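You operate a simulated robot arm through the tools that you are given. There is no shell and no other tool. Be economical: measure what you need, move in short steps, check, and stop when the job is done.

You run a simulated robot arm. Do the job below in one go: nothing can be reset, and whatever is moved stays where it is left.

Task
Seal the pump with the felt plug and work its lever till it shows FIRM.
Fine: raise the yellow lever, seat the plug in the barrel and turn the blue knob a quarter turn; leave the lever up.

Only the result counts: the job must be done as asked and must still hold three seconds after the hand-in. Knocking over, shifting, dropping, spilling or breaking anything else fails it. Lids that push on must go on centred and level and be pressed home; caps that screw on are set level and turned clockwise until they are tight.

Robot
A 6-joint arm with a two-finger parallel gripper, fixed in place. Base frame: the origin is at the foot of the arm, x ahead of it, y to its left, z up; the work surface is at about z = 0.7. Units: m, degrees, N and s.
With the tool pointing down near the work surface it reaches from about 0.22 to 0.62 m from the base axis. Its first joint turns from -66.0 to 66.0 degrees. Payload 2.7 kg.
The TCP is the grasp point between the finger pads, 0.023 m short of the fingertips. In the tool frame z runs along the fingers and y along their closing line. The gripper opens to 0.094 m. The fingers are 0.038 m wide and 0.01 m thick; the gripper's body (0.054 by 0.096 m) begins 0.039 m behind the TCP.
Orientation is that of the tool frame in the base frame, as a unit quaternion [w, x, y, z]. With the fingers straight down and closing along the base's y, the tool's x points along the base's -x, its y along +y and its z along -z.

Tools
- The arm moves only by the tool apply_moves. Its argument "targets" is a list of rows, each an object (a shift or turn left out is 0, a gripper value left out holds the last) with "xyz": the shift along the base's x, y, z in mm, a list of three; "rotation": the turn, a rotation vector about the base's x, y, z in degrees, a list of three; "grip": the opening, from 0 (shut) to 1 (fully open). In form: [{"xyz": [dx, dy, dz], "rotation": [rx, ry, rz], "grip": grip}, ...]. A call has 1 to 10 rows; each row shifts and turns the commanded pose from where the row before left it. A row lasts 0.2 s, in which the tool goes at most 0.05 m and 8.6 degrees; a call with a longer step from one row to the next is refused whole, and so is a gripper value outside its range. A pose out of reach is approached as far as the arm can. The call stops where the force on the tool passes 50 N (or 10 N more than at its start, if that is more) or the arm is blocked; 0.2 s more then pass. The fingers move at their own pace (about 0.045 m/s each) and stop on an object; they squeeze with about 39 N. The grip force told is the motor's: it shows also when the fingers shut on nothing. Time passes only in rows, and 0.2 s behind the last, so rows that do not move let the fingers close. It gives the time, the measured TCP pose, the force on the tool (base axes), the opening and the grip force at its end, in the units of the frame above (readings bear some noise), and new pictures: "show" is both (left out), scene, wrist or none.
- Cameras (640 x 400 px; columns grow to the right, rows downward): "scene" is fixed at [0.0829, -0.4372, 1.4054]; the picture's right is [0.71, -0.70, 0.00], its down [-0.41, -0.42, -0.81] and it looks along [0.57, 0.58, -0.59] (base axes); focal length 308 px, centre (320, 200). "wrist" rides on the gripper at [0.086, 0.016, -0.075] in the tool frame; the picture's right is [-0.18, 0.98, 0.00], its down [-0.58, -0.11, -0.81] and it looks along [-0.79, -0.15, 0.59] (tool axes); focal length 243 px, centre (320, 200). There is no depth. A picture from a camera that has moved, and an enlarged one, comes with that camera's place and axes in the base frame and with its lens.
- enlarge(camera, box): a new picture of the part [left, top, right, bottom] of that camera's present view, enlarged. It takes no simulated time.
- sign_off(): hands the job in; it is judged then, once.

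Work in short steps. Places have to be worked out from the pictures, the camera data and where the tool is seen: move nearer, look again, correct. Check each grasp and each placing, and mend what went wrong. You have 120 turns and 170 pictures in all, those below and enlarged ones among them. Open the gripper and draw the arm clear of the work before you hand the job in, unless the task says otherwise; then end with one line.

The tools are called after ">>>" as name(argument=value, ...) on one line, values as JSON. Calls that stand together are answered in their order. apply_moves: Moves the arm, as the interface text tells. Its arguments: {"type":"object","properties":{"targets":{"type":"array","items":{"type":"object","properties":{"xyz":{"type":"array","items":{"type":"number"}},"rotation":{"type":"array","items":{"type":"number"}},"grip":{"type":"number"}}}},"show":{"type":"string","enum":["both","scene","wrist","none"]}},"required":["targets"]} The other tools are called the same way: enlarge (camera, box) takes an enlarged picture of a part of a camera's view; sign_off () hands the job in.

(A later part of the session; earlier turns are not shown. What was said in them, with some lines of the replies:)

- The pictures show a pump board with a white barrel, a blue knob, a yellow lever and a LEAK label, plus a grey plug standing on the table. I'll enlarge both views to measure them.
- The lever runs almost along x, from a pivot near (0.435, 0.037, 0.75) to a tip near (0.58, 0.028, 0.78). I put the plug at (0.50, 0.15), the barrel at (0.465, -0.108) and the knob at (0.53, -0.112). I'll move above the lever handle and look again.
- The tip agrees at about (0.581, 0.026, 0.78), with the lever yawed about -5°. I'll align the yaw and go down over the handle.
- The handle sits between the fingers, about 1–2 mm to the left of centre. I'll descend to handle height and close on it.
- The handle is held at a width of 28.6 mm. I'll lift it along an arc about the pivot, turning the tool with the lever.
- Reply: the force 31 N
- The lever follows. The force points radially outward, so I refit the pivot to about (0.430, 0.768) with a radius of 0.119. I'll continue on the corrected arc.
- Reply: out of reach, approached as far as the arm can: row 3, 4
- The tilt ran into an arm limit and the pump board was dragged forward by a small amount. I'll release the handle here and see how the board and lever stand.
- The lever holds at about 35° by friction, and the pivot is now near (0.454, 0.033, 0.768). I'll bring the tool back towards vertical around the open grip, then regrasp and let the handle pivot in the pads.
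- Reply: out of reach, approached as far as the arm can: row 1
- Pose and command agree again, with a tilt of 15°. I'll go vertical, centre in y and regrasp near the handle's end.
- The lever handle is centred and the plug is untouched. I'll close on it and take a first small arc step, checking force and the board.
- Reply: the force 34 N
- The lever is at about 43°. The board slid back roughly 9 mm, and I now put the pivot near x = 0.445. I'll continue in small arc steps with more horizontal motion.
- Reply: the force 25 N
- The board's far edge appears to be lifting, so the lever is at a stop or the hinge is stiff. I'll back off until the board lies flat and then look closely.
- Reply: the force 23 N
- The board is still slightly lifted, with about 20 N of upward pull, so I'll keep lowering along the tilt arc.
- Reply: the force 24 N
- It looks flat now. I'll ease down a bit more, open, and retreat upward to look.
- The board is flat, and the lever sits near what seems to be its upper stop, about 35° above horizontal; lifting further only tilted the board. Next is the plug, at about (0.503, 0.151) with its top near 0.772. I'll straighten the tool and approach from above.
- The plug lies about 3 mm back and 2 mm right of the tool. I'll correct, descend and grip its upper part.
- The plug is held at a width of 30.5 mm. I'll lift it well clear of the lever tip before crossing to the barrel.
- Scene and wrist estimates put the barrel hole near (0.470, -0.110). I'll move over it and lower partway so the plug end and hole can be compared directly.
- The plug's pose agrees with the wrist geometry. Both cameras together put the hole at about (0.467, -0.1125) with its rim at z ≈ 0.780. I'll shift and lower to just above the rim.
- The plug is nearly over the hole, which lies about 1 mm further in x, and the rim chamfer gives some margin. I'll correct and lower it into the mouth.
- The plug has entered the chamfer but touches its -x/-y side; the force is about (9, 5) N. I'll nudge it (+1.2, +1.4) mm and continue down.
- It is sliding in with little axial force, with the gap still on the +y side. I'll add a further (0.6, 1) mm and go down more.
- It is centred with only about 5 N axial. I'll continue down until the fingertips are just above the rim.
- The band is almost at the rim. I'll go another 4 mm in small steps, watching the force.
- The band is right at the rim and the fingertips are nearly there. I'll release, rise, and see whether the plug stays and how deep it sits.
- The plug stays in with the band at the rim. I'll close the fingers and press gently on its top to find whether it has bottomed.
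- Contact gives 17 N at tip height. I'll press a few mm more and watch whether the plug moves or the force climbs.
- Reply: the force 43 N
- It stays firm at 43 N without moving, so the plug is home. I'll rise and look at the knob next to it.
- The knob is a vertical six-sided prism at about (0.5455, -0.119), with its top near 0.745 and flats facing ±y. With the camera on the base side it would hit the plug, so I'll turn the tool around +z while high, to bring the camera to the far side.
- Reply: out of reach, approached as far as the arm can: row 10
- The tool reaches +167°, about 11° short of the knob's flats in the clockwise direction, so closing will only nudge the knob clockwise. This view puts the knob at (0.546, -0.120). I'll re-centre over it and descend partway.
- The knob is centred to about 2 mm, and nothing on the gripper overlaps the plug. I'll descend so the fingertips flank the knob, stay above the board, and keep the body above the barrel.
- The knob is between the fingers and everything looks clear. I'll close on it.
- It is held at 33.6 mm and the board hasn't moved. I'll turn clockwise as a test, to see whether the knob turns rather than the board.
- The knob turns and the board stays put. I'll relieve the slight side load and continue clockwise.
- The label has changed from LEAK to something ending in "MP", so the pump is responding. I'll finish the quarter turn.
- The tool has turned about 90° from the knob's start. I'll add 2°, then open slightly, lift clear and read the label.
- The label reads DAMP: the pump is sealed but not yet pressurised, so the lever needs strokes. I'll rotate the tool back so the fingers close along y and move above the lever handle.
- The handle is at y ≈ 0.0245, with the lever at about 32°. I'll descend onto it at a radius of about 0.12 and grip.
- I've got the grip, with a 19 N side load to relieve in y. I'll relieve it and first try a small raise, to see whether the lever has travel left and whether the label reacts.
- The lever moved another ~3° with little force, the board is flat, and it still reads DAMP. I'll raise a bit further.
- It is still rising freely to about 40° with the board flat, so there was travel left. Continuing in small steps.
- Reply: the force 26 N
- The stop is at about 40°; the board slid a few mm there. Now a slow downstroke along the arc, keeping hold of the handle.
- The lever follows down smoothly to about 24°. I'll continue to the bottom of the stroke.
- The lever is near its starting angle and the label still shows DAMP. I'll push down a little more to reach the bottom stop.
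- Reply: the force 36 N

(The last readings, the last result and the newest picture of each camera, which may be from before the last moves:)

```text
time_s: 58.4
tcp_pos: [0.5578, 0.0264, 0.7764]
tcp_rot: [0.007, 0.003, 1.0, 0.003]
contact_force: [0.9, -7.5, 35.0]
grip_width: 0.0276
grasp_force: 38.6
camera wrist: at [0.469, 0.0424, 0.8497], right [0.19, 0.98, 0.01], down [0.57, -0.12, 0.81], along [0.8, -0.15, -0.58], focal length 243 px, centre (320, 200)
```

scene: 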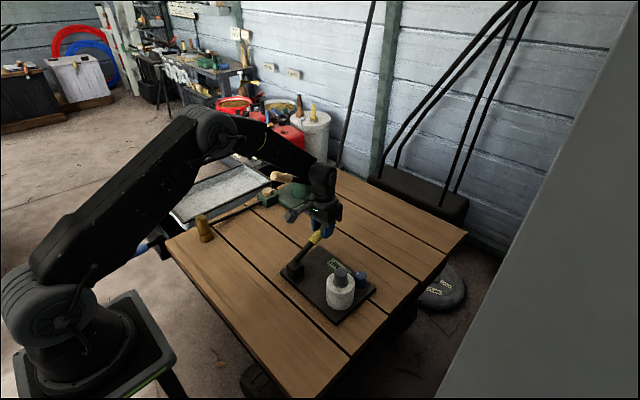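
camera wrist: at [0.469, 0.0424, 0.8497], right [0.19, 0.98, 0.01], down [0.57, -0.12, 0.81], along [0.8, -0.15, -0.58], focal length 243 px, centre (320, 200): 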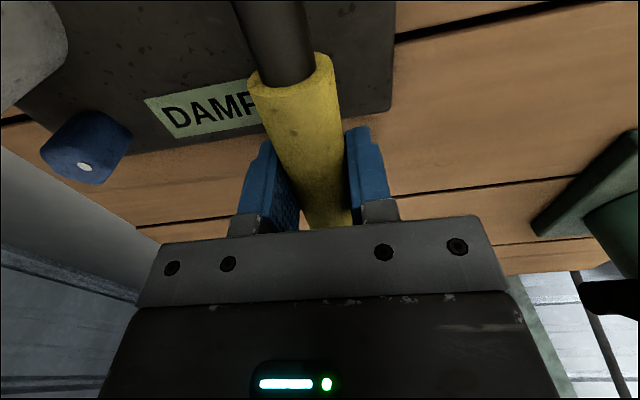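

It is at the bottom stop (35 N at z = 0.776). Now the upstroke along the same arc to about 36°.

>>> apply_moves(targets=[{"xyz": [2, 0, 8]}, {"xyz": [0, -0.5, 8]}, {"xyz": [-1, 0, 8.7]}, {"xyz": [-2.1, 0, 8.1]}, {"xyz": [-2.5, 0, 7.9]}, {"xyz": [-3.1, 0, 7.7]}, {"xyz": [-3.6, 0, 7.5]}, {}], show="wrist")

>>> enlarge(camera="scene", box=[260, 200, 380, 310])

```text
time_s: 60.2
tcp_pos: [0.541, 0.0278, 0.8287]
tcp_rot: [0.0, 0.003, 1.0, 0.004]
contact_force: [2.3, 3.5, -11.1]
grip_width: 0.0275
grasp_force: 38.9
camera wrist: at [0.456, 0.0432, 0.903], right [0.19, 0.98, 0.01], down [0.58, -0.12, 0.81], along [0.79, -0.15, -0.59], focal length 243 px, centre (320, 200)
```

wrist: 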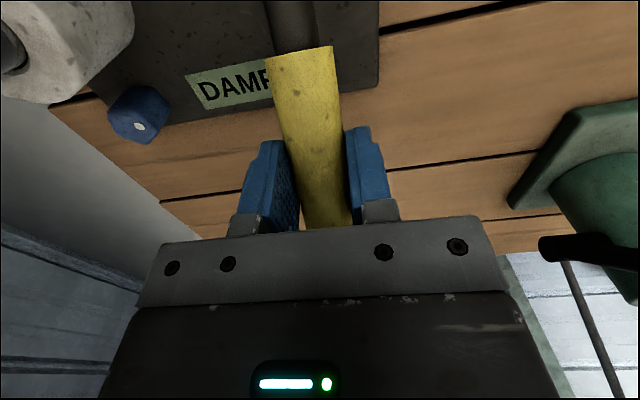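

```text
3.64 times, centred on (320, 255) of scene
camera zoom: at [0.0831, -0.4371, 1.4054], right [0.71, -0.7, 0.0], down [-0.41, -0.42, -0.81], along [0.57, 0.58, -0.59], focal length 1121 px, centre (320, 0)
```

zoom: 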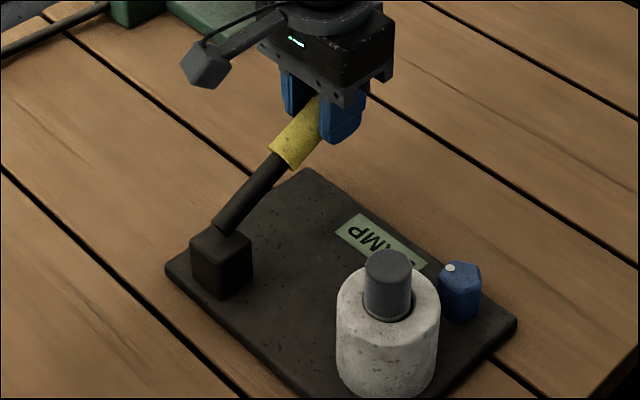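

It is at about 31°. I'll finish the upstroke gently to the stop near 39°.

>>> apply_moves(targets=[{"xyz": [-2.2, 0, 3.8]}, {"xyz": [-2.4, 0, 3.7]}, {"xyz": [-2.5, 0, 3.4]}, {}], show="wrist")

>>> enlarge(camera="scene", box=[260, 200, 380, 310])

```text
time_s: 61.2
tcp_pos: [0.5382, 0.027, 0.8378]
tcp_rot: [0.001, 0.004, 1.0, 0.004]
contact_force: [9.4, 3.2, -8.2]
grip_width: 0.0275
grasp_force: 38.6
camera wrist: at [0.4506, 0.0431, 0.9134], right [0.19, 0.98, 0.01], down [0.58, -0.12, 0.81], along [0.79, -0.15, -0.59], focal length 243 px, centre (320, 200)
```

wrist: 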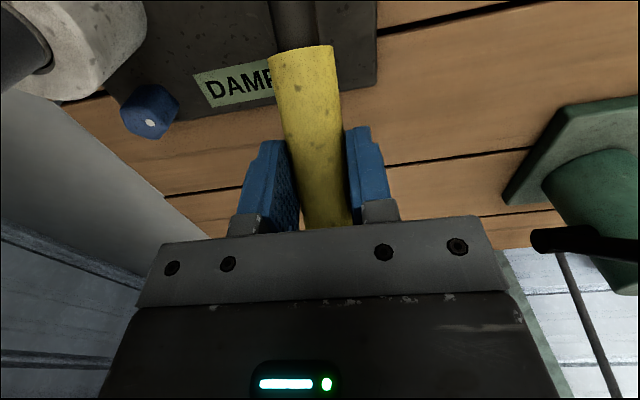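

```text
3.64 times, centred on (320, 255) of scene
camera zoom: at [0.0832, -0.4371, 1.4054], right [0.71, -0.7, 0.0], down [-0.41, -0.42, -0.81], along [0.57, 0.58, -0.59], focal length 1121 px, centre (320, 0)
```

zoom: 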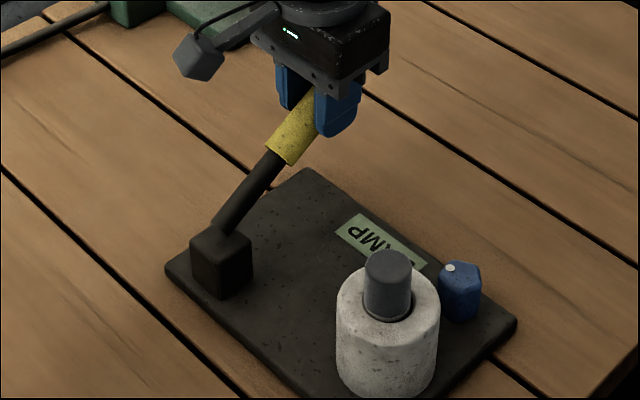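

It still shows DAMP at about 36°. I'll take the last few degrees to the stop.

>>> apply_moves(targets=[{"xyz": [-2.4, 0, 3.4]}, {"xyz": [-2.4, 0, 3.4]}, {}], show="none")

>>> enlarge(camera="scene", box=[260, 200, 380, 310])

```text
time_s: 62.0
tcp_pos: [0.5299, 0.0284, 0.8441]
tcp_rot: [-0.001, 0.003, 1.0, 0.004]
contact_force: [12.1, 2.0, -13.6]
grip_width: 0.028
grasp_force: 39.0
```

```text
3.64 times, centred on (320, 255) of scene
camera zoom: at [0.0834, -0.4371, 1.4054], right [0.71, -0.7, 0.0], down [-0.41, -0.42, -0.81], along [0.57, 0.58, -0.59], focal length 1121 px, centre (320, 0)
```

zoom: 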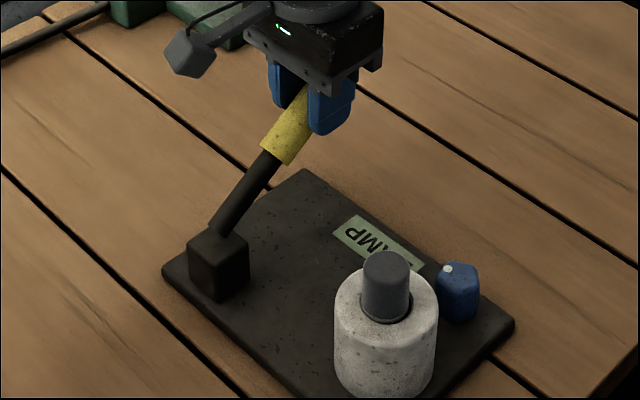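

The lever is at its upper stop and the label still shows DAMP. I'll ease off, release, rise, and inspect the knob angle and the label.

>>> apply_moves(targets=[{"xyz": [1.5, 0, -1.5]}, {"grip": 0.5}, {"grip": 0.6}, {}, {"xyz": [0, 0, 25]}, {"xyz": [0, 0, 40]}, {"xyz": [0, -30, 20]}, {"xyz": [-10, -40, 0]}, {"xyz": [-10, -40, 0]}, {}])

>>> enlarge(camera="scene", box=[260, 200, 380, 310])

>>> enlarge(camera="wrist", box=[230, 0, 430, 150])

```text
time_s: 64.2
tcp_pos: [0.5109, -0.0782, 0.9328]
tcp_rot: [-0.001, 0.002, 1.0, 0.003]
contact_force: [-0.1, -0.1, 0.0]
grip_width: 0.0562
grasp_force: 0.1
camera wrist: at [0.4241, -0.0635, 1.0078], right [0.19, 0.98, 0.01], down [0.58, -0.12, 0.8], along [0.79, -0.15, -0.59], focal length 243 px, centre (320, 200)
```

scene: 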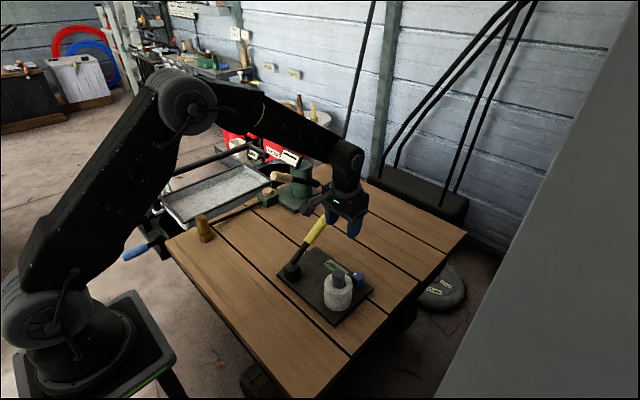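
wrist: 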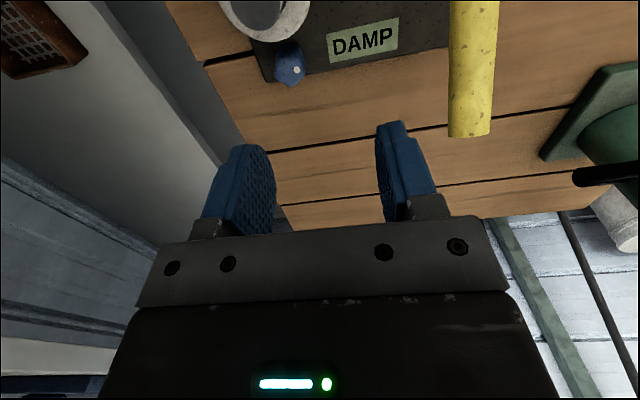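

```text
3.64 times, centred on (320, 255) of scene
camera zoom: at [0.0828, -0.4372, 1.4054], right [0.71, -0.7, 0.0], down [-0.41, -0.42, -0.81], along [0.57, 0.58, -0.59], focal length 1121 px, centre (320, 0)
```

zoom: 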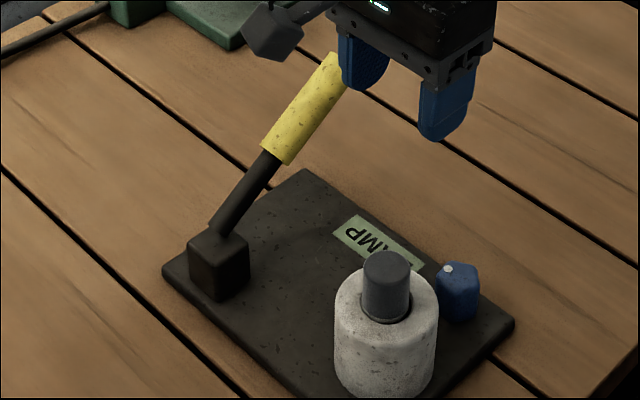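

```text
2.67 times, centred on (330, 75) of wrist
camera zoom: at [0.4241, -0.0635, 1.0078], right [0.19, 0.98, 0.01], down [0.58, -0.12, 0.8], along [0.79, -0.15, -0.59], focal length 647 px, centre (293, 533)
```

zoom: 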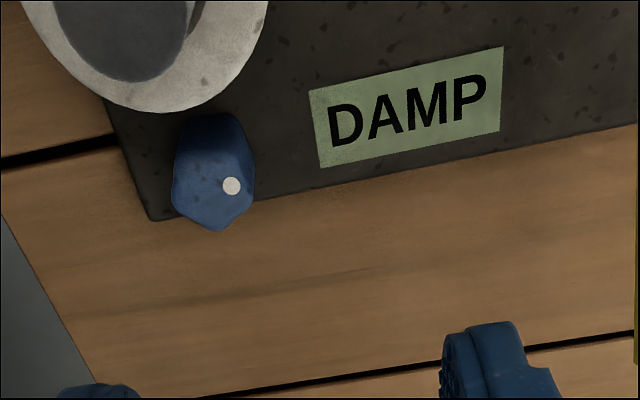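

The plug, lever and dot are all visible. The knob's facets look as if it may have turned less or more than 90°, so I'll zoom in on the knob.

>>> enlarge(camera="wrist", box=[265, 30, 329, 95])

>>> enlarge(camera="scene", box=[335, 258, 383, 298])

```text
6.15 times, centred on (297, 62) of wrist
camera zoom: at [0.4241, -0.0635, 1.0078], right [0.19, 0.98, 0.01], down [0.58, -0.12, 0.8], along [0.79, -0.15, -0.59], focal length 1493 px, centre (462, 1046)
```

zoom: 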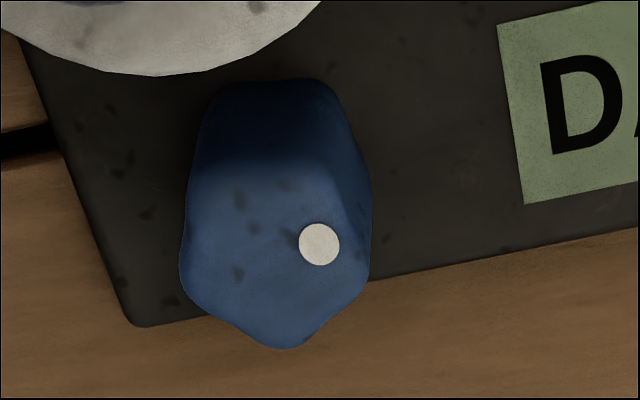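

```text
10.00 times, centred on (359, 278) of scene
camera zoom: at [0.0828, -0.4372, 1.4054], right [0.71, -0.7, 0.0], down [-0.41, -0.42, -0.81], along [0.57, 0.58, -0.59], focal length 3083 px, centre (-70, -580)
```

zoom: 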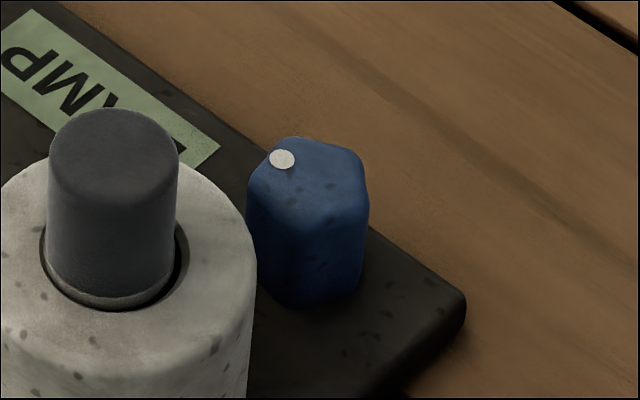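

The knob is five-sided, which explains slip: facet and dot angles suggest it turned only about 75°. I'll rotate the tool to the far side again, matching its flats, and turn it roughly 15° further.

>>> apply_moves(targets=[{"xyz": [11, -13, 10], "rotation": [0, 0, 8.5]}, {"xyz": [11, -13, 0], "rotation": [0, 0, 8.5]}, {"xyz": [12, -13, 0], "rotation": [0, 0, 8.5]}, {"rotation": [0, 0, 8.5]}, {"rotation": [0, 0, 8.5]}, {"rotation": [0, 0, 8.5]}, {"rotation": [0, 0, 8.5]}, {"rotation": [0, 0, 8.5]}, {"rotation": [0, 0, 8.5]}, {"rotation": [0, 0, 8.5]}], show="none")

>>> apply_moves(targets=[{"rotation": [0, 0, 8.5]}, {"rotation": [0, 0, 8.5]}, {"rotation": [0, 0, 8.5]}, {"rotation": [0, 0, 8.5]}, {"rotation": [0, 0, 8.5]}, {"rotation": [0, 0, 8.5]}, {"rotation": [0, 0, 8.5]}, {"rotation": [0, 0, 8.5]}, {"xyz": [0, 0, -30], "rotation": [0, 0, 5]}, {"xyz": [0, 0, -40]}], show="wrist")

>>> enlarge(camera="wrist", box=[260, 0, 420, 130])

```text
time_s: 66.4
tcp_pos: [0.5473, -0.1216, 0.9386]
tcp_rot: [-0.003, -0.675, 0.738, 0.002]
contact_force: [0.0, 0.5, -0.4]
grip_width: 0.0562
grasp_force: 0.0
```

```text
time_s: 68.6
tcp_pos: [0.5486, -0.1205, 0.8704]
tcp_rot: [0.004, 0.981, -0.194, 0.001]
contact_force: [-0.4, 0.5, 0.8]
grip_width: 0.0566
grasp_force: 0.1
camera wrist: at [0.6226, -0.1694, 0.9455], right [-0.54, -0.84, 0.01], down [-0.5, 0.33, 0.8], along [-0.68, 0.43, -0.59], focal length 243 px, centre (320, 200)
```

wrist: 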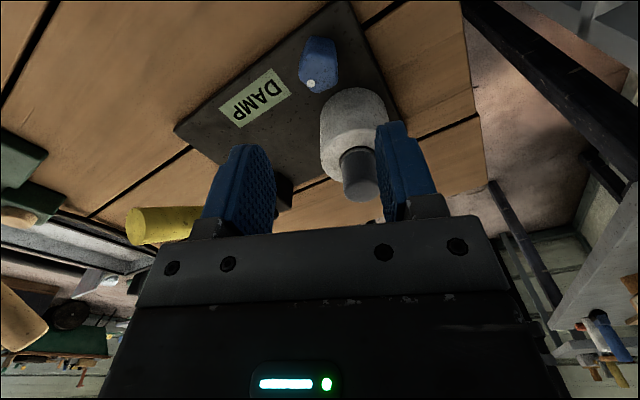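

```text
3.08 times, centred on (340, 65) of wrist
camera zoom: at [0.6226, -0.1694, 0.9455], right [-0.54, -0.84, 0.01], down [-0.5, 0.33, 0.8], along [-0.68, 0.43, -0.59], focal length 746 px, centre (258, 615)
```

zoom: 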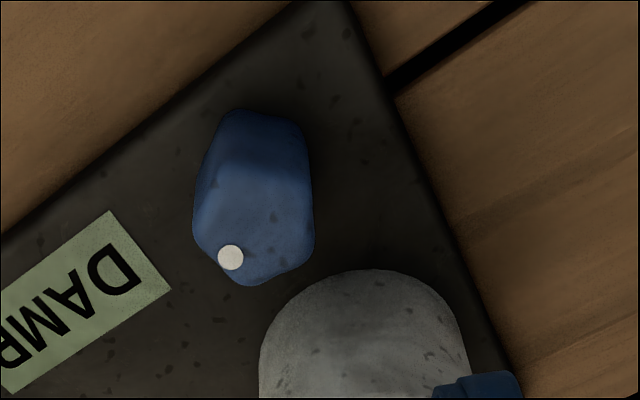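

From this side the dot sits at about 115°, so the knob has turned only some 65–75°. The knob is at about (0.543, -0.117); I'll descend over it.

>>> apply_moves(targets=[{"xyz": [-3, 2, -30]}, {"xyz": [-1.5, 1, -30]}, {}], show="wrist")

>>> enlarge(camera="scene", box=[290, 210, 410, 320])

```text
time_s: 69.4
tcp_pos: [0.5424, -0.1174, 0.8105]
tcp_rot: [0.004, 0.981, -0.193, 0.0]
contact_force: [0.3, -0.3, 0.2]
grip_width: 0.0567
grasp_force: 0.0
camera wrist: at [0.6159, -0.1659, 0.8857], right [-0.54, -0.84, 0.01], down [-0.5, 0.33, 0.8], along [-0.68, 0.43, -0.59], focal length 243 px, centre (320, 200)
```

wrist: 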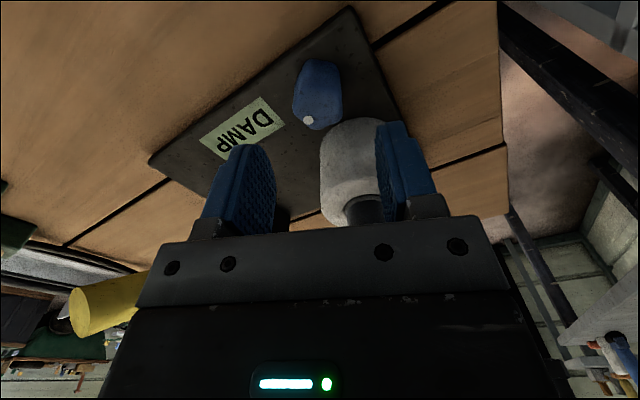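

```text
3.64 times, centred on (350, 265) of scene
camera zoom: at [0.0829, -0.4372, 1.4054], right [0.71, -0.7, 0.0], down [-0.41, -0.42, -0.81], along [0.57, 0.58, -0.59], focal length 1121 px, centre (211, -36)
```

zoom: 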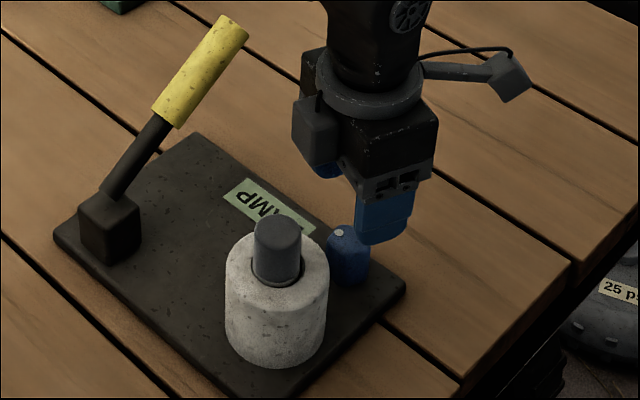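

The alignment is good. I'll descend to knob height and close.

>>> apply_moves(targets=[{"xyz": [0.5, -0.5, -20]}, {"xyz": [0, 0, -20]}, {"xyz": [0, 0, -16]}, {"grip": 0.4}, {"grip": 0.2}, {"grip": 0}, {}, {}], show="wrist")

>>> enlarge(camera="scene", box=[290, 210, 410, 320])

```text
time_s: 71.2
tcp_pos: [0.5435, -0.1181, 0.7531]
tcp_rot: [0.003, 0.981, -0.194, 0.0]
contact_force: [3.0, 16.0, 0.1]
grip_width: 0.0337
grasp_force: 39.5
camera wrist: at [0.616, -0.1664, 0.8286], right [-0.54, -0.84, 0.01], down [-0.49, 0.33, 0.81], along [-0.68, 0.43, -0.59], focal length 243 px, centre (320, 200)
```

wrist: 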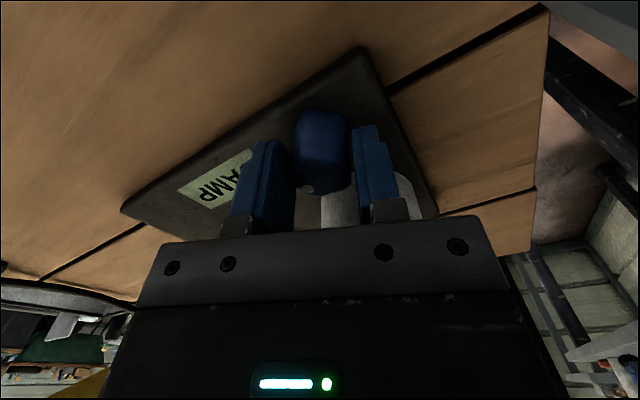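

```text
3.64 times, centred on (350, 265) of scene
camera zoom: at [0.083, -0.4369, 1.4055], right [0.71, -0.7, 0.0], down [-0.41, -0.42, -0.81], along [0.57, 0.58, -0.59], focal length 1121 px, centre (211, -36)
```

zoom: 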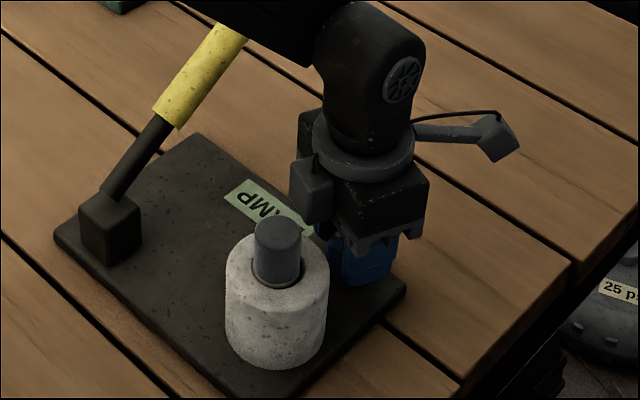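

It is gripped at 33.7 mm, the same seating as before. I'll relieve the side load and turn clockwise another 15°, watching the label.

>>> apply_moves(targets=[{"xyz": [0.3, 1.5, 0], "rotation": [0, 0, -5]}, {"rotation": [0, 0, -5]}, {"rotation": [0, 0, -5]}, {}], show="wrist")

>>> enlarge(camera="scene", box=[290, 210, 410, 320])

```text
time_s: 72.2
tcp_pos: [0.5429, -0.1186, 0.7524]
tcp_rot: [0.005, 0.947, -0.32, -0.001]
contact_force: [-0.2, -3.3, 0.7]
grip_width: 0.0333
grasp_force: 38.9
camera wrist: at [0.6014, -0.1845, 0.8288], right [-0.74, -0.67, 0.01], down [-0.39, 0.45, 0.8], along [-0.54, 0.59, -0.59], focal length 243 px, centre (320, 200)
```

wrist: 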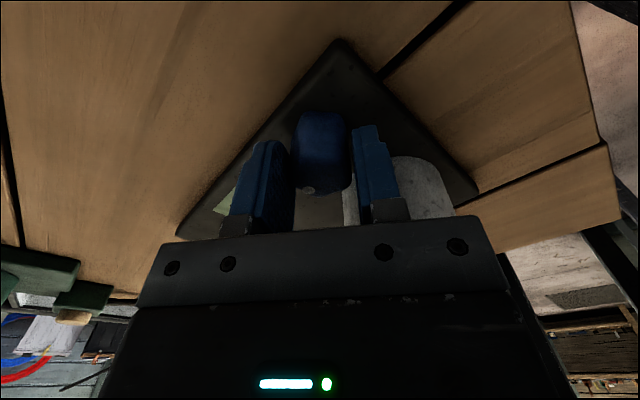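

```text
3.64 times, centred on (350, 265) of scene
camera zoom: at [0.0829, -0.4373, 1.4054], right [0.71, -0.7, 0.0], down [-0.41, -0.42, -0.81], along [0.57, 0.58, -0.59], focal length 1121 px, centre (211, -36)
```

zoom: 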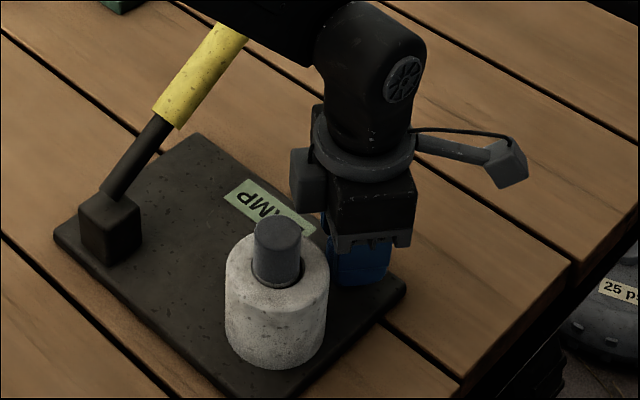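

It still shows DAMP, and the knob moves with little resistance. I'll turn another 10°.

>>> apply_moves(targets=[{"rotation": [0, 0, -5]}, {"rotation": [0, 0, -5]}, {}], show="none")

>>> enlarge(camera="scene", box=[290, 210, 410, 320])

```text
time_s: 73.0
tcp_pos: [0.5422, -0.1188, 0.753]
tcp_rot: [0.005, 0.915, -0.403, -0.001]
contact_force: [-7.1, -16.8, 5.1]
grip_width: 0.0339
grasp_force: 38.7
```

```text
3.64 times, centred on (350, 265) of scene
camera zoom: at [0.0826, -0.4376, 1.4053], right [0.71, -0.7, 0.0], down [-0.41, -0.42, -0.81], along [0.57, 0.58, -0.59], focal length 1121 px, centre (211, -36)
```

zoom: 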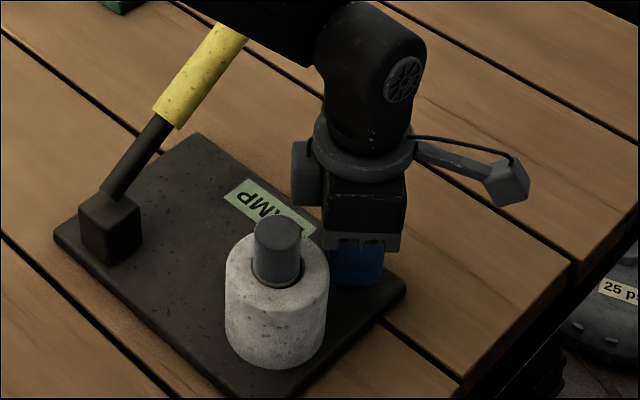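

The side force is growing and the grip width is changing, so the knob may have reached its end. I'll release, lift clear and inspect.

>>> apply_moves(targets=[{"grip": 0.46}, {}, {}, {"xyz": [0, 0, 20]}, {"xyz": [0, 0, 40]}, {"xyz": [5, -10, 45]}, {"xyz": [5, -10, 20]}, {}], show="wrist")

>>> enlarge(camera="wrist", box=[230, 0, 390, 120])

>>> enlarge(camera="scene", box=[325, 248, 383, 298])

```text
time_s: 74.8
tcp_pos: [0.5546, -0.138, 0.8797]
tcp_rot: [0.004, 0.916, -0.401, -0.001]
contact_force: [0.1, 1.0, 0.5]
grip_width: 0.0432
grasp_force: 0.0
camera wrist: at [0.6014, -0.2132, 0.955], right [-0.85, -0.53, 0.01], down [-0.31, 0.51, 0.8], along [-0.43, 0.68, -0.59], focal length 243 px, centre (320, 200)
```

wrist: 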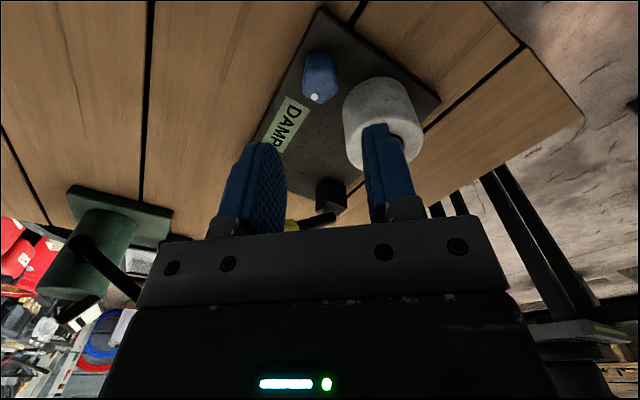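

```text
3.33 times, centred on (310, 60) of wrist
camera zoom: at [0.6014, -0.2132, 0.955], right [-0.85, -0.53, 0.01], down [-0.31, 0.51, 0.8], along [-0.43, 0.68, -0.59], focal length 809 px, centre (353, 667)
```

zoom: 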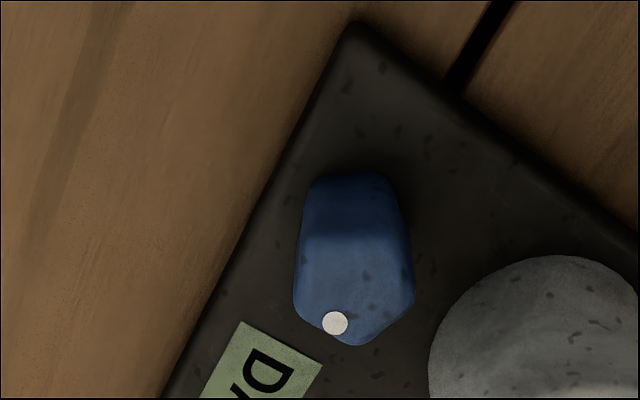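

```text
8.00 times, centred on (354, 273) of scene
camera zoom: at [0.0829, -0.4372, 1.4054], right [0.71, -0.7, 0.0], down [-0.41, -0.42, -0.81], along [0.57, 0.58, -0.59], focal length 2466 px, centre (48, -384)
```

zoom: 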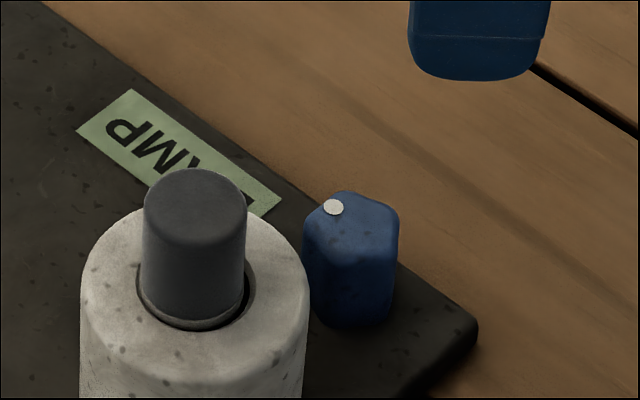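

The dot now lies exactly along the board's +y, so the knob has made its full 90°, and the label still reads DAMP. The remaining instruction is to work the lever, so I'll return above the handle and do full strokes.

>>> apply_moves(targets=[{"xyz": [0, 0, 40], "rotation": [0, 0, -8.5]}, {"xyz": [0, 0, 25], "rotation": [0, 0, -8.5]}, {"xyz": [-3, 20, 0], "rotation": [0, 0, -8.5]}, {"xyz": [-3, 20, 0], "rotation": [0, 0, -8.5]}, {"xyz": [-3, 20, 0], "rotation": [0, 0, -8.5]}, {"xyz": [-3, 20, 0], "rotation": [0, 0, -8.5]}, {"xyz": [-3, 20, 0], "rotation": [0, 0, -8.5]}, {"xyz": [-3, 20, 0], "rotation": [0, 0, -8.5]}, {"xyz": [-3, 20, 0], "rotation": [0, 0, -8.5]}, {"xyz": [-3, 25, 0], "rotation": [0, 0, -8.5]}], show="none")

>>> apply_moves(targets=[{"rotation": [0, 0, -8.5], "grip": 0.6}, {"rotation": [0, 0, -8.5]}, {"rotation": [0, 0, -8.5]}, {"rotation": [0, 0, -8.5]}, {"rotation": [0, 0, -8.5]}, {"rotation": [0, 0, -5]}, {}])

>>> enlarge(camera="scene", box=[260, 200, 380, 310])

```text
time_s: 77.0
tcp_pos: [0.5317, 0.0272, 0.9429]
tcp_rot: [-0.001, -0.403, 0.915, 0.003]
contact_force: [0.6, 0.5, 0.9]
grip_width: 0.0433
grasp_force: 0.0
```

```text
time_s: 78.6
tcp_pos: [0.5299, 0.0272, 0.9428]
tcp_rot: [-0.001, -0.001, 1.0, 0.003]
contact_force: [-0.3, 0.7, -0.6]
grip_width: 0.0564
grasp_force: 0.1
camera wrist: at [0.4428, 0.0425, 1.018], right [0.18, 0.98, 0.01], down [0.58, -0.11, 0.8], along [0.79, -0.14, -0.59], focal length 243 px, centre (320, 200)
```

scene: 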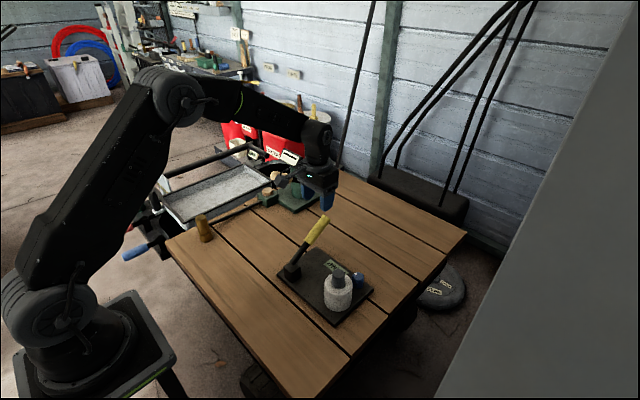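
wrist: 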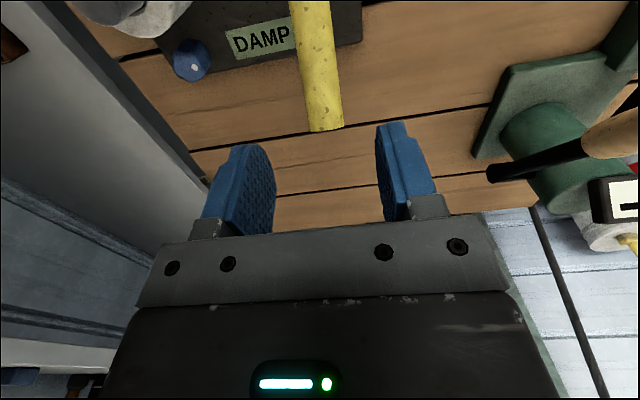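

```text
3.64 times, centred on (320, 255) of scene
camera zoom: at [0.0829, -0.4372, 1.4054], right [0.71, -0.7, 0.0], down [-0.41, -0.42, -0.81], along [0.57, 0.58, -0.59], focal length 1121 px, centre (320, 0)
```

zoom: 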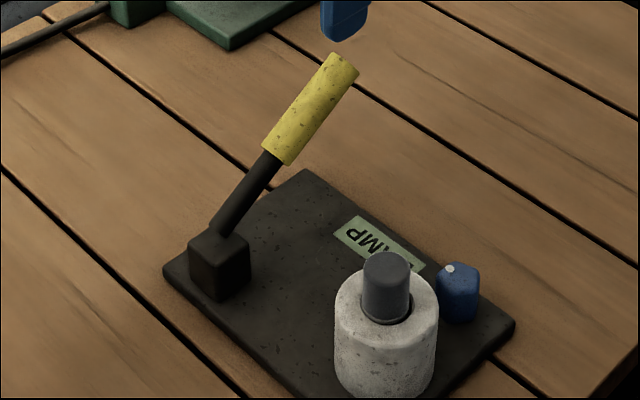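

The lever is at about 37°. I'll descend and grip the handle.

>>> apply_moves(targets=[{"xyz": [4, -0.7, -40]}, {"xyz": [0, 0, -40]}, {"xyz": [0, 0, -20]}, {"grip": 0.35}, {"grip": 0}, {}, {}], show="none")

```text
time_s: 80.2
tcp_pos: [0.5316, 0.0279, 0.8456]
tcp_rot: [-0.001, -0.002, 1.0, 0.003]
contact_force: [1.5, 7.6, 0.1]
grip_width: 0.0274
grasp_force: 38.9
```

The grip is good with low side load. Full downstroke to the bottom stop.

>>> apply_moves(targets=[{"xyz": [4.3, 0.7, -6]}, {"xyz": [4.3, 0, -6]}, {"xyz": [7, 0, -13]}, {"xyz": [5.4, 0, -13.6]}, {"xyz": [3.8, 0, -14.3]}, {"xyz": [1.9, 0, -14.7]}, {"xyz": [0, 0, -5]}, {}], show="wrist")

>>> apply_moves(targets=[{"xyz": [0, 0, 5]}, {"xyz": [-0.5, 0, 10]}, {"xyz": [-1.5, 0, 10]}, {"xyz": [-3, 0, 11]}, {"xyz": [-4, 0, 11]}, {"xyz": [-5, 0, 10]}, {"xyz": [-5.5, 0, 9]}, {}], show="wrist")

>>> enlarge(camera="scene", box=[260, 200, 380, 310])

```text
time_s: 82.0
tcp_pos: [0.5631, 0.027, 0.7739]
tcp_rot: [0.005, -0.002, 1.0, 0.004]
contact_force: [-9.1, -4.6, 35.5]
grip_width: 0.0277
grasp_force: 38.9
camera wrist: at [0.4757, 0.0414, 0.8488], right [0.18, 0.98, 0.01], down [0.57, -0.11, 0.81], along [0.8, -0.14, -0.59], focal length 243 px, centre (320, 200)
```

wrist: 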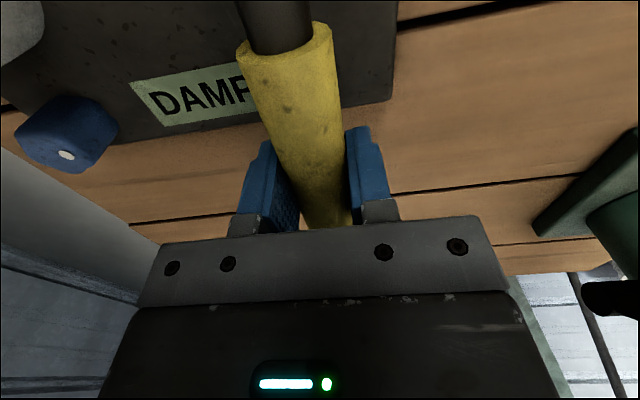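

```text
time_s: 83.8
tcp_pos: [0.5409, 0.0267, 0.8365]
tcp_rot: [0.001, 0.0, 1.0, 0.005]
contact_force: [9.8, 14.3, -6.7]
grip_width: 0.0277
grasp_force: 39.0
camera wrist: at [0.454, 0.0408, 0.9116], right [0.18, 0.98, 0.01], down [0.58, -0.12, 0.81], along [0.79, -0.14, -0.59], focal length 243 px, centre (320, 200)
```

wrist: 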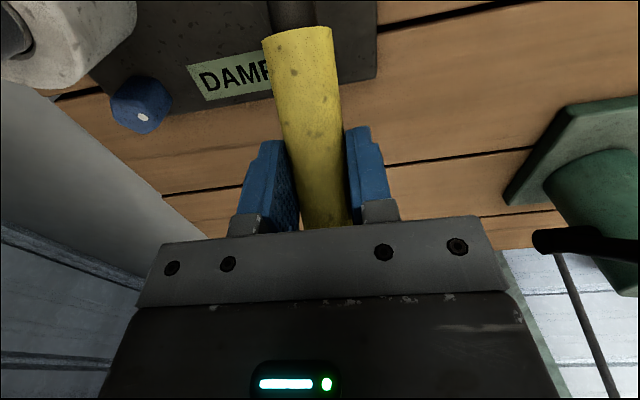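

```text
3.64 times, centred on (320, 255) of scene
camera zoom: at [0.0832, -0.4369, 1.4055], right [0.71, -0.7, 0.0], down [-0.41, -0.42, -0.81], along [0.57, 0.58, -0.59], focal length 1121 px, centre (320, 0)
```

zoom: 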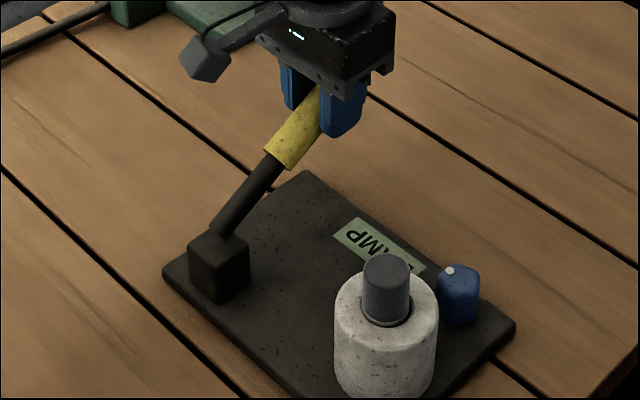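

Still DAMP at the top of the second stroke. I'll finish to the stop and do a third stroke while holding the handle.

>>> apply_moves(targets=[{"xyz": [-2.4, 1.5, 3.4]}, {"xyz": [-2.4, 0, 3.4]}, {}, {"xyz": [4.8, 0, -6.8]}, {"xyz": [5.5, 0, -9]}, {"xyz": [5, 0, -10]}, {"xyz": [4, 0, -12]}, {"xyz": [3, 0, -13]}, {"xyz": [2, 0, -14]}, {"xyz": [0, 0, -10]}], show="wrist")

>>> apply_moves(targets=[{"xyz": [0, 0, 7]}, {"xyz": [-0.5, 0, 10]}, {"xyz": [-1.5, 0, 10]}, {"xyz": [-3, 0, 11]}, {"xyz": [-4, 0, 11]}, {"xyz": [-5, 0, 10]}, {"xyz": [-5, 0, 8]}, {"xyz": [-4, 0, 6]}, {}], show="wrist")

>>> enlarge(camera="scene", box=[260, 200, 380, 310])

```text
time_s: 86.0
tcp_pos: [0.5631, 0.0291, 0.7725]
tcp_rot: [0.006, 0.0, 1.0, 0.004]
contact_force: [-9.7, -18.9, 35.8]
grip_width: 0.0277
grasp_force: 38.6
camera wrist: at [0.4755, 0.0443, 0.8467], right [0.18, 0.98, 0.01], down [0.57, -0.11, 0.81], along [0.8, -0.14, -0.58], focal length 243 px, centre (320, 200)
```

wrist: 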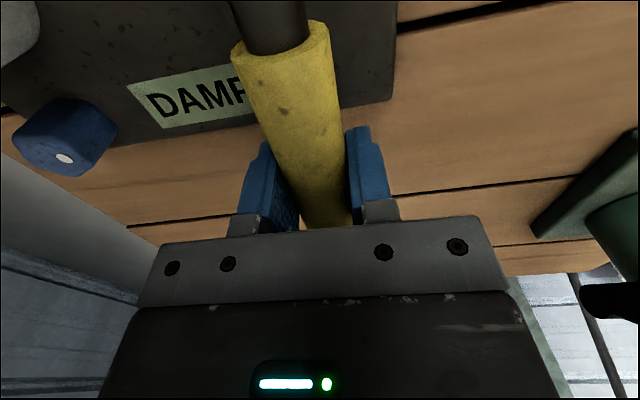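

```text
time_s: 88.0
tcp_pos: [0.5378, 0.0312, 0.842]
tcp_rot: [0.002, -0.002, 1.0, 0.005]
contact_force: [17.8, 3.1, 1.1]
grip_width: 0.0276
grasp_force: 39.0
camera wrist: at [0.4514, 0.0446, 0.9165], right [0.18, 0.98, 0.01], down [0.58, -0.11, 0.81], along [0.8, -0.14, -0.59], focal length 243 px, centre (320, 200)
```

wrist: 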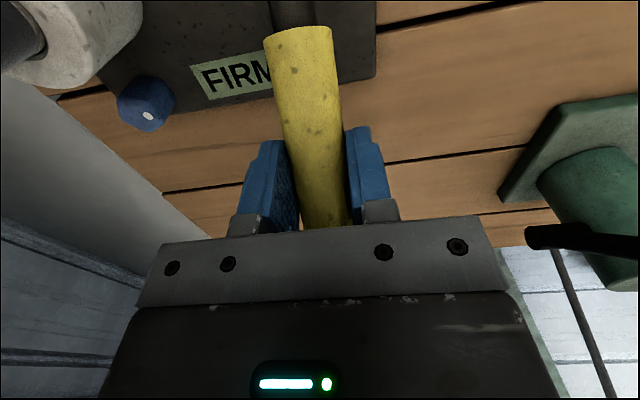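

```text
3.64 times, centred on (320, 255) of scene
camera zoom: at [0.0832, -0.4371, 1.4054], right [0.71, -0.7, 0.0], down [-0.41, -0.42, -0.81], along [0.57, 0.58, -0.59], focal length 1121 px, centre (320, 0)
```

zoom: 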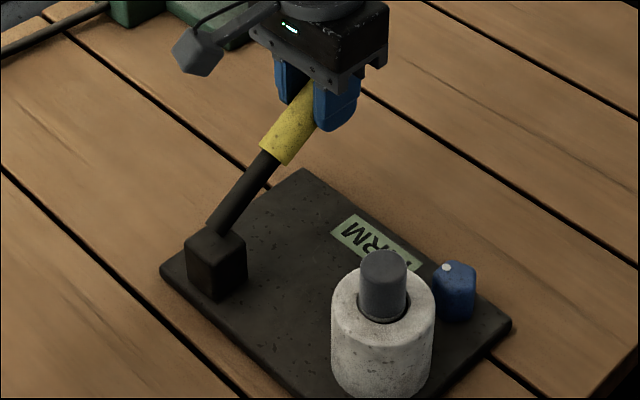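

The label now shows FIRM, with the lever near its upper stop. I'll ease the load, open, and withdraw straight up and clear.

>>> apply_moves(targets=[{"xyz": [1, -0.5, 0.5]}, {"grip": 0.45}, {"grip": 0.6}, {}, {"xyz": [0, 0, 25]}, {"xyz": [0, 0, 40]}, {"xyz": [-10, 20, 30]}, {"xyz": [-20, 30, 20]}, {"xyz": [-20, 30, 10]}, {}])

>>> enlarge(camera="scene", box=[260, 200, 380, 310])

>>> enlarge(camera="wrist", box=[50, 0, 370, 200])

```text
time_s: 90.2
tcp_pos: [0.4889, 0.1093, 0.9658]
tcp_rot: [-0.001, -0.002, 1.0, 0.004]
contact_force: [0.0, 0.4, 0.4]
grip_width: 0.0566
grasp_force: 0.2
camera wrist: at [0.4013, 0.1237, 1.0413], right [0.18, 0.98, 0.01], down [0.58, -0.11, 0.8], along [0.79, -0.14, -0.59], focal length 243 px, centre (320, 200)
```

scene: 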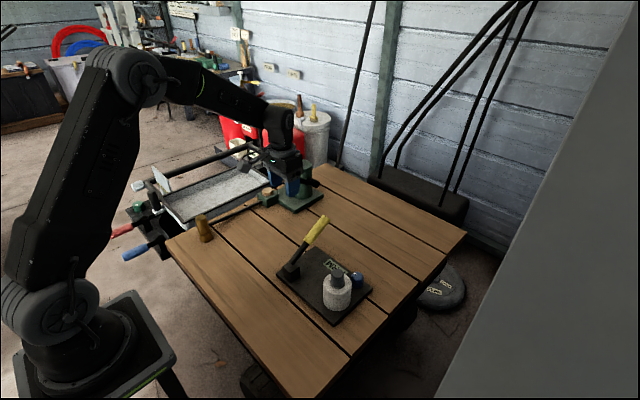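
wrist: 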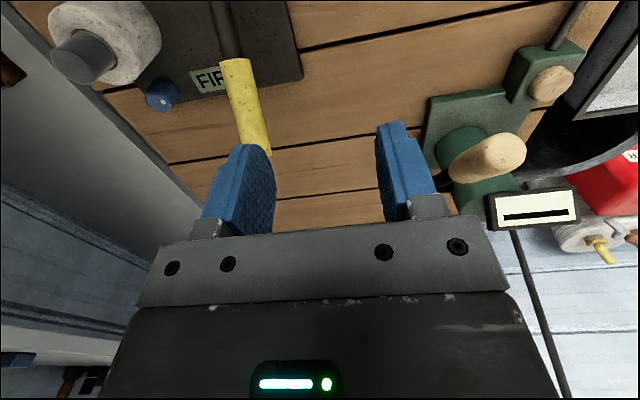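

```text
3.64 times, centred on (320, 255) of scene
camera zoom: at [0.0829, -0.4372, 1.4054], right [0.71, -0.7, 0.0], down [-0.41, -0.42, -0.81], along [0.57, 0.58, -0.59], focal length 1121 px, centre (320, 0)
```

zoom: 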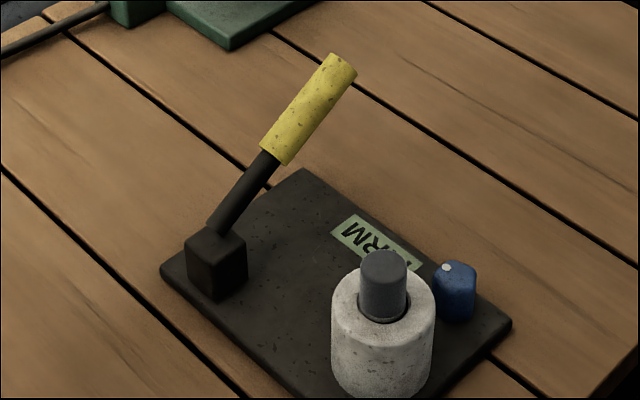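

```text
2.00 times, centred on (210, 100) of wrist
camera zoom: at [0.4013, 0.1237, 1.0413], right [0.18, 0.98, 0.01], down [0.58, -0.11, 0.8], along [0.79, -0.14, -0.59], focal length 485 px, centre (540, 400)
```

zoom: 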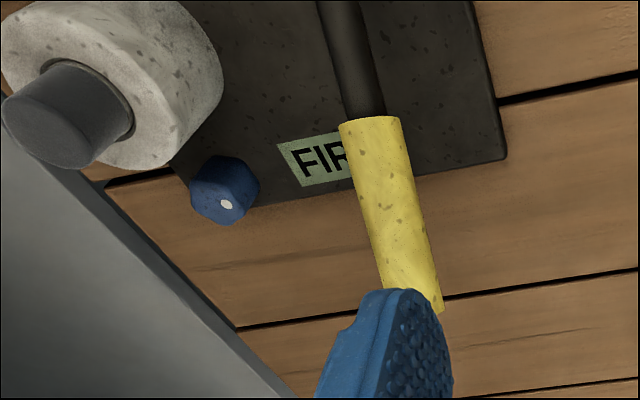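

FIRM is showing, the lever stays up, the plug sits home, the knob is a quarter turn round, and the arm is open and clear. I'm handing the job in.

>>> sign_off()

```text
The job is handed in.
```

The pump shows FIRM: the plug is pressed home, the blue knob is a quarter turn clockwise, and the lever is up near its stop. It took three lever strokes, and working the lever slid the pump board about a centimetre or two across the table and briefly tipped its edge; I moved nothing else.
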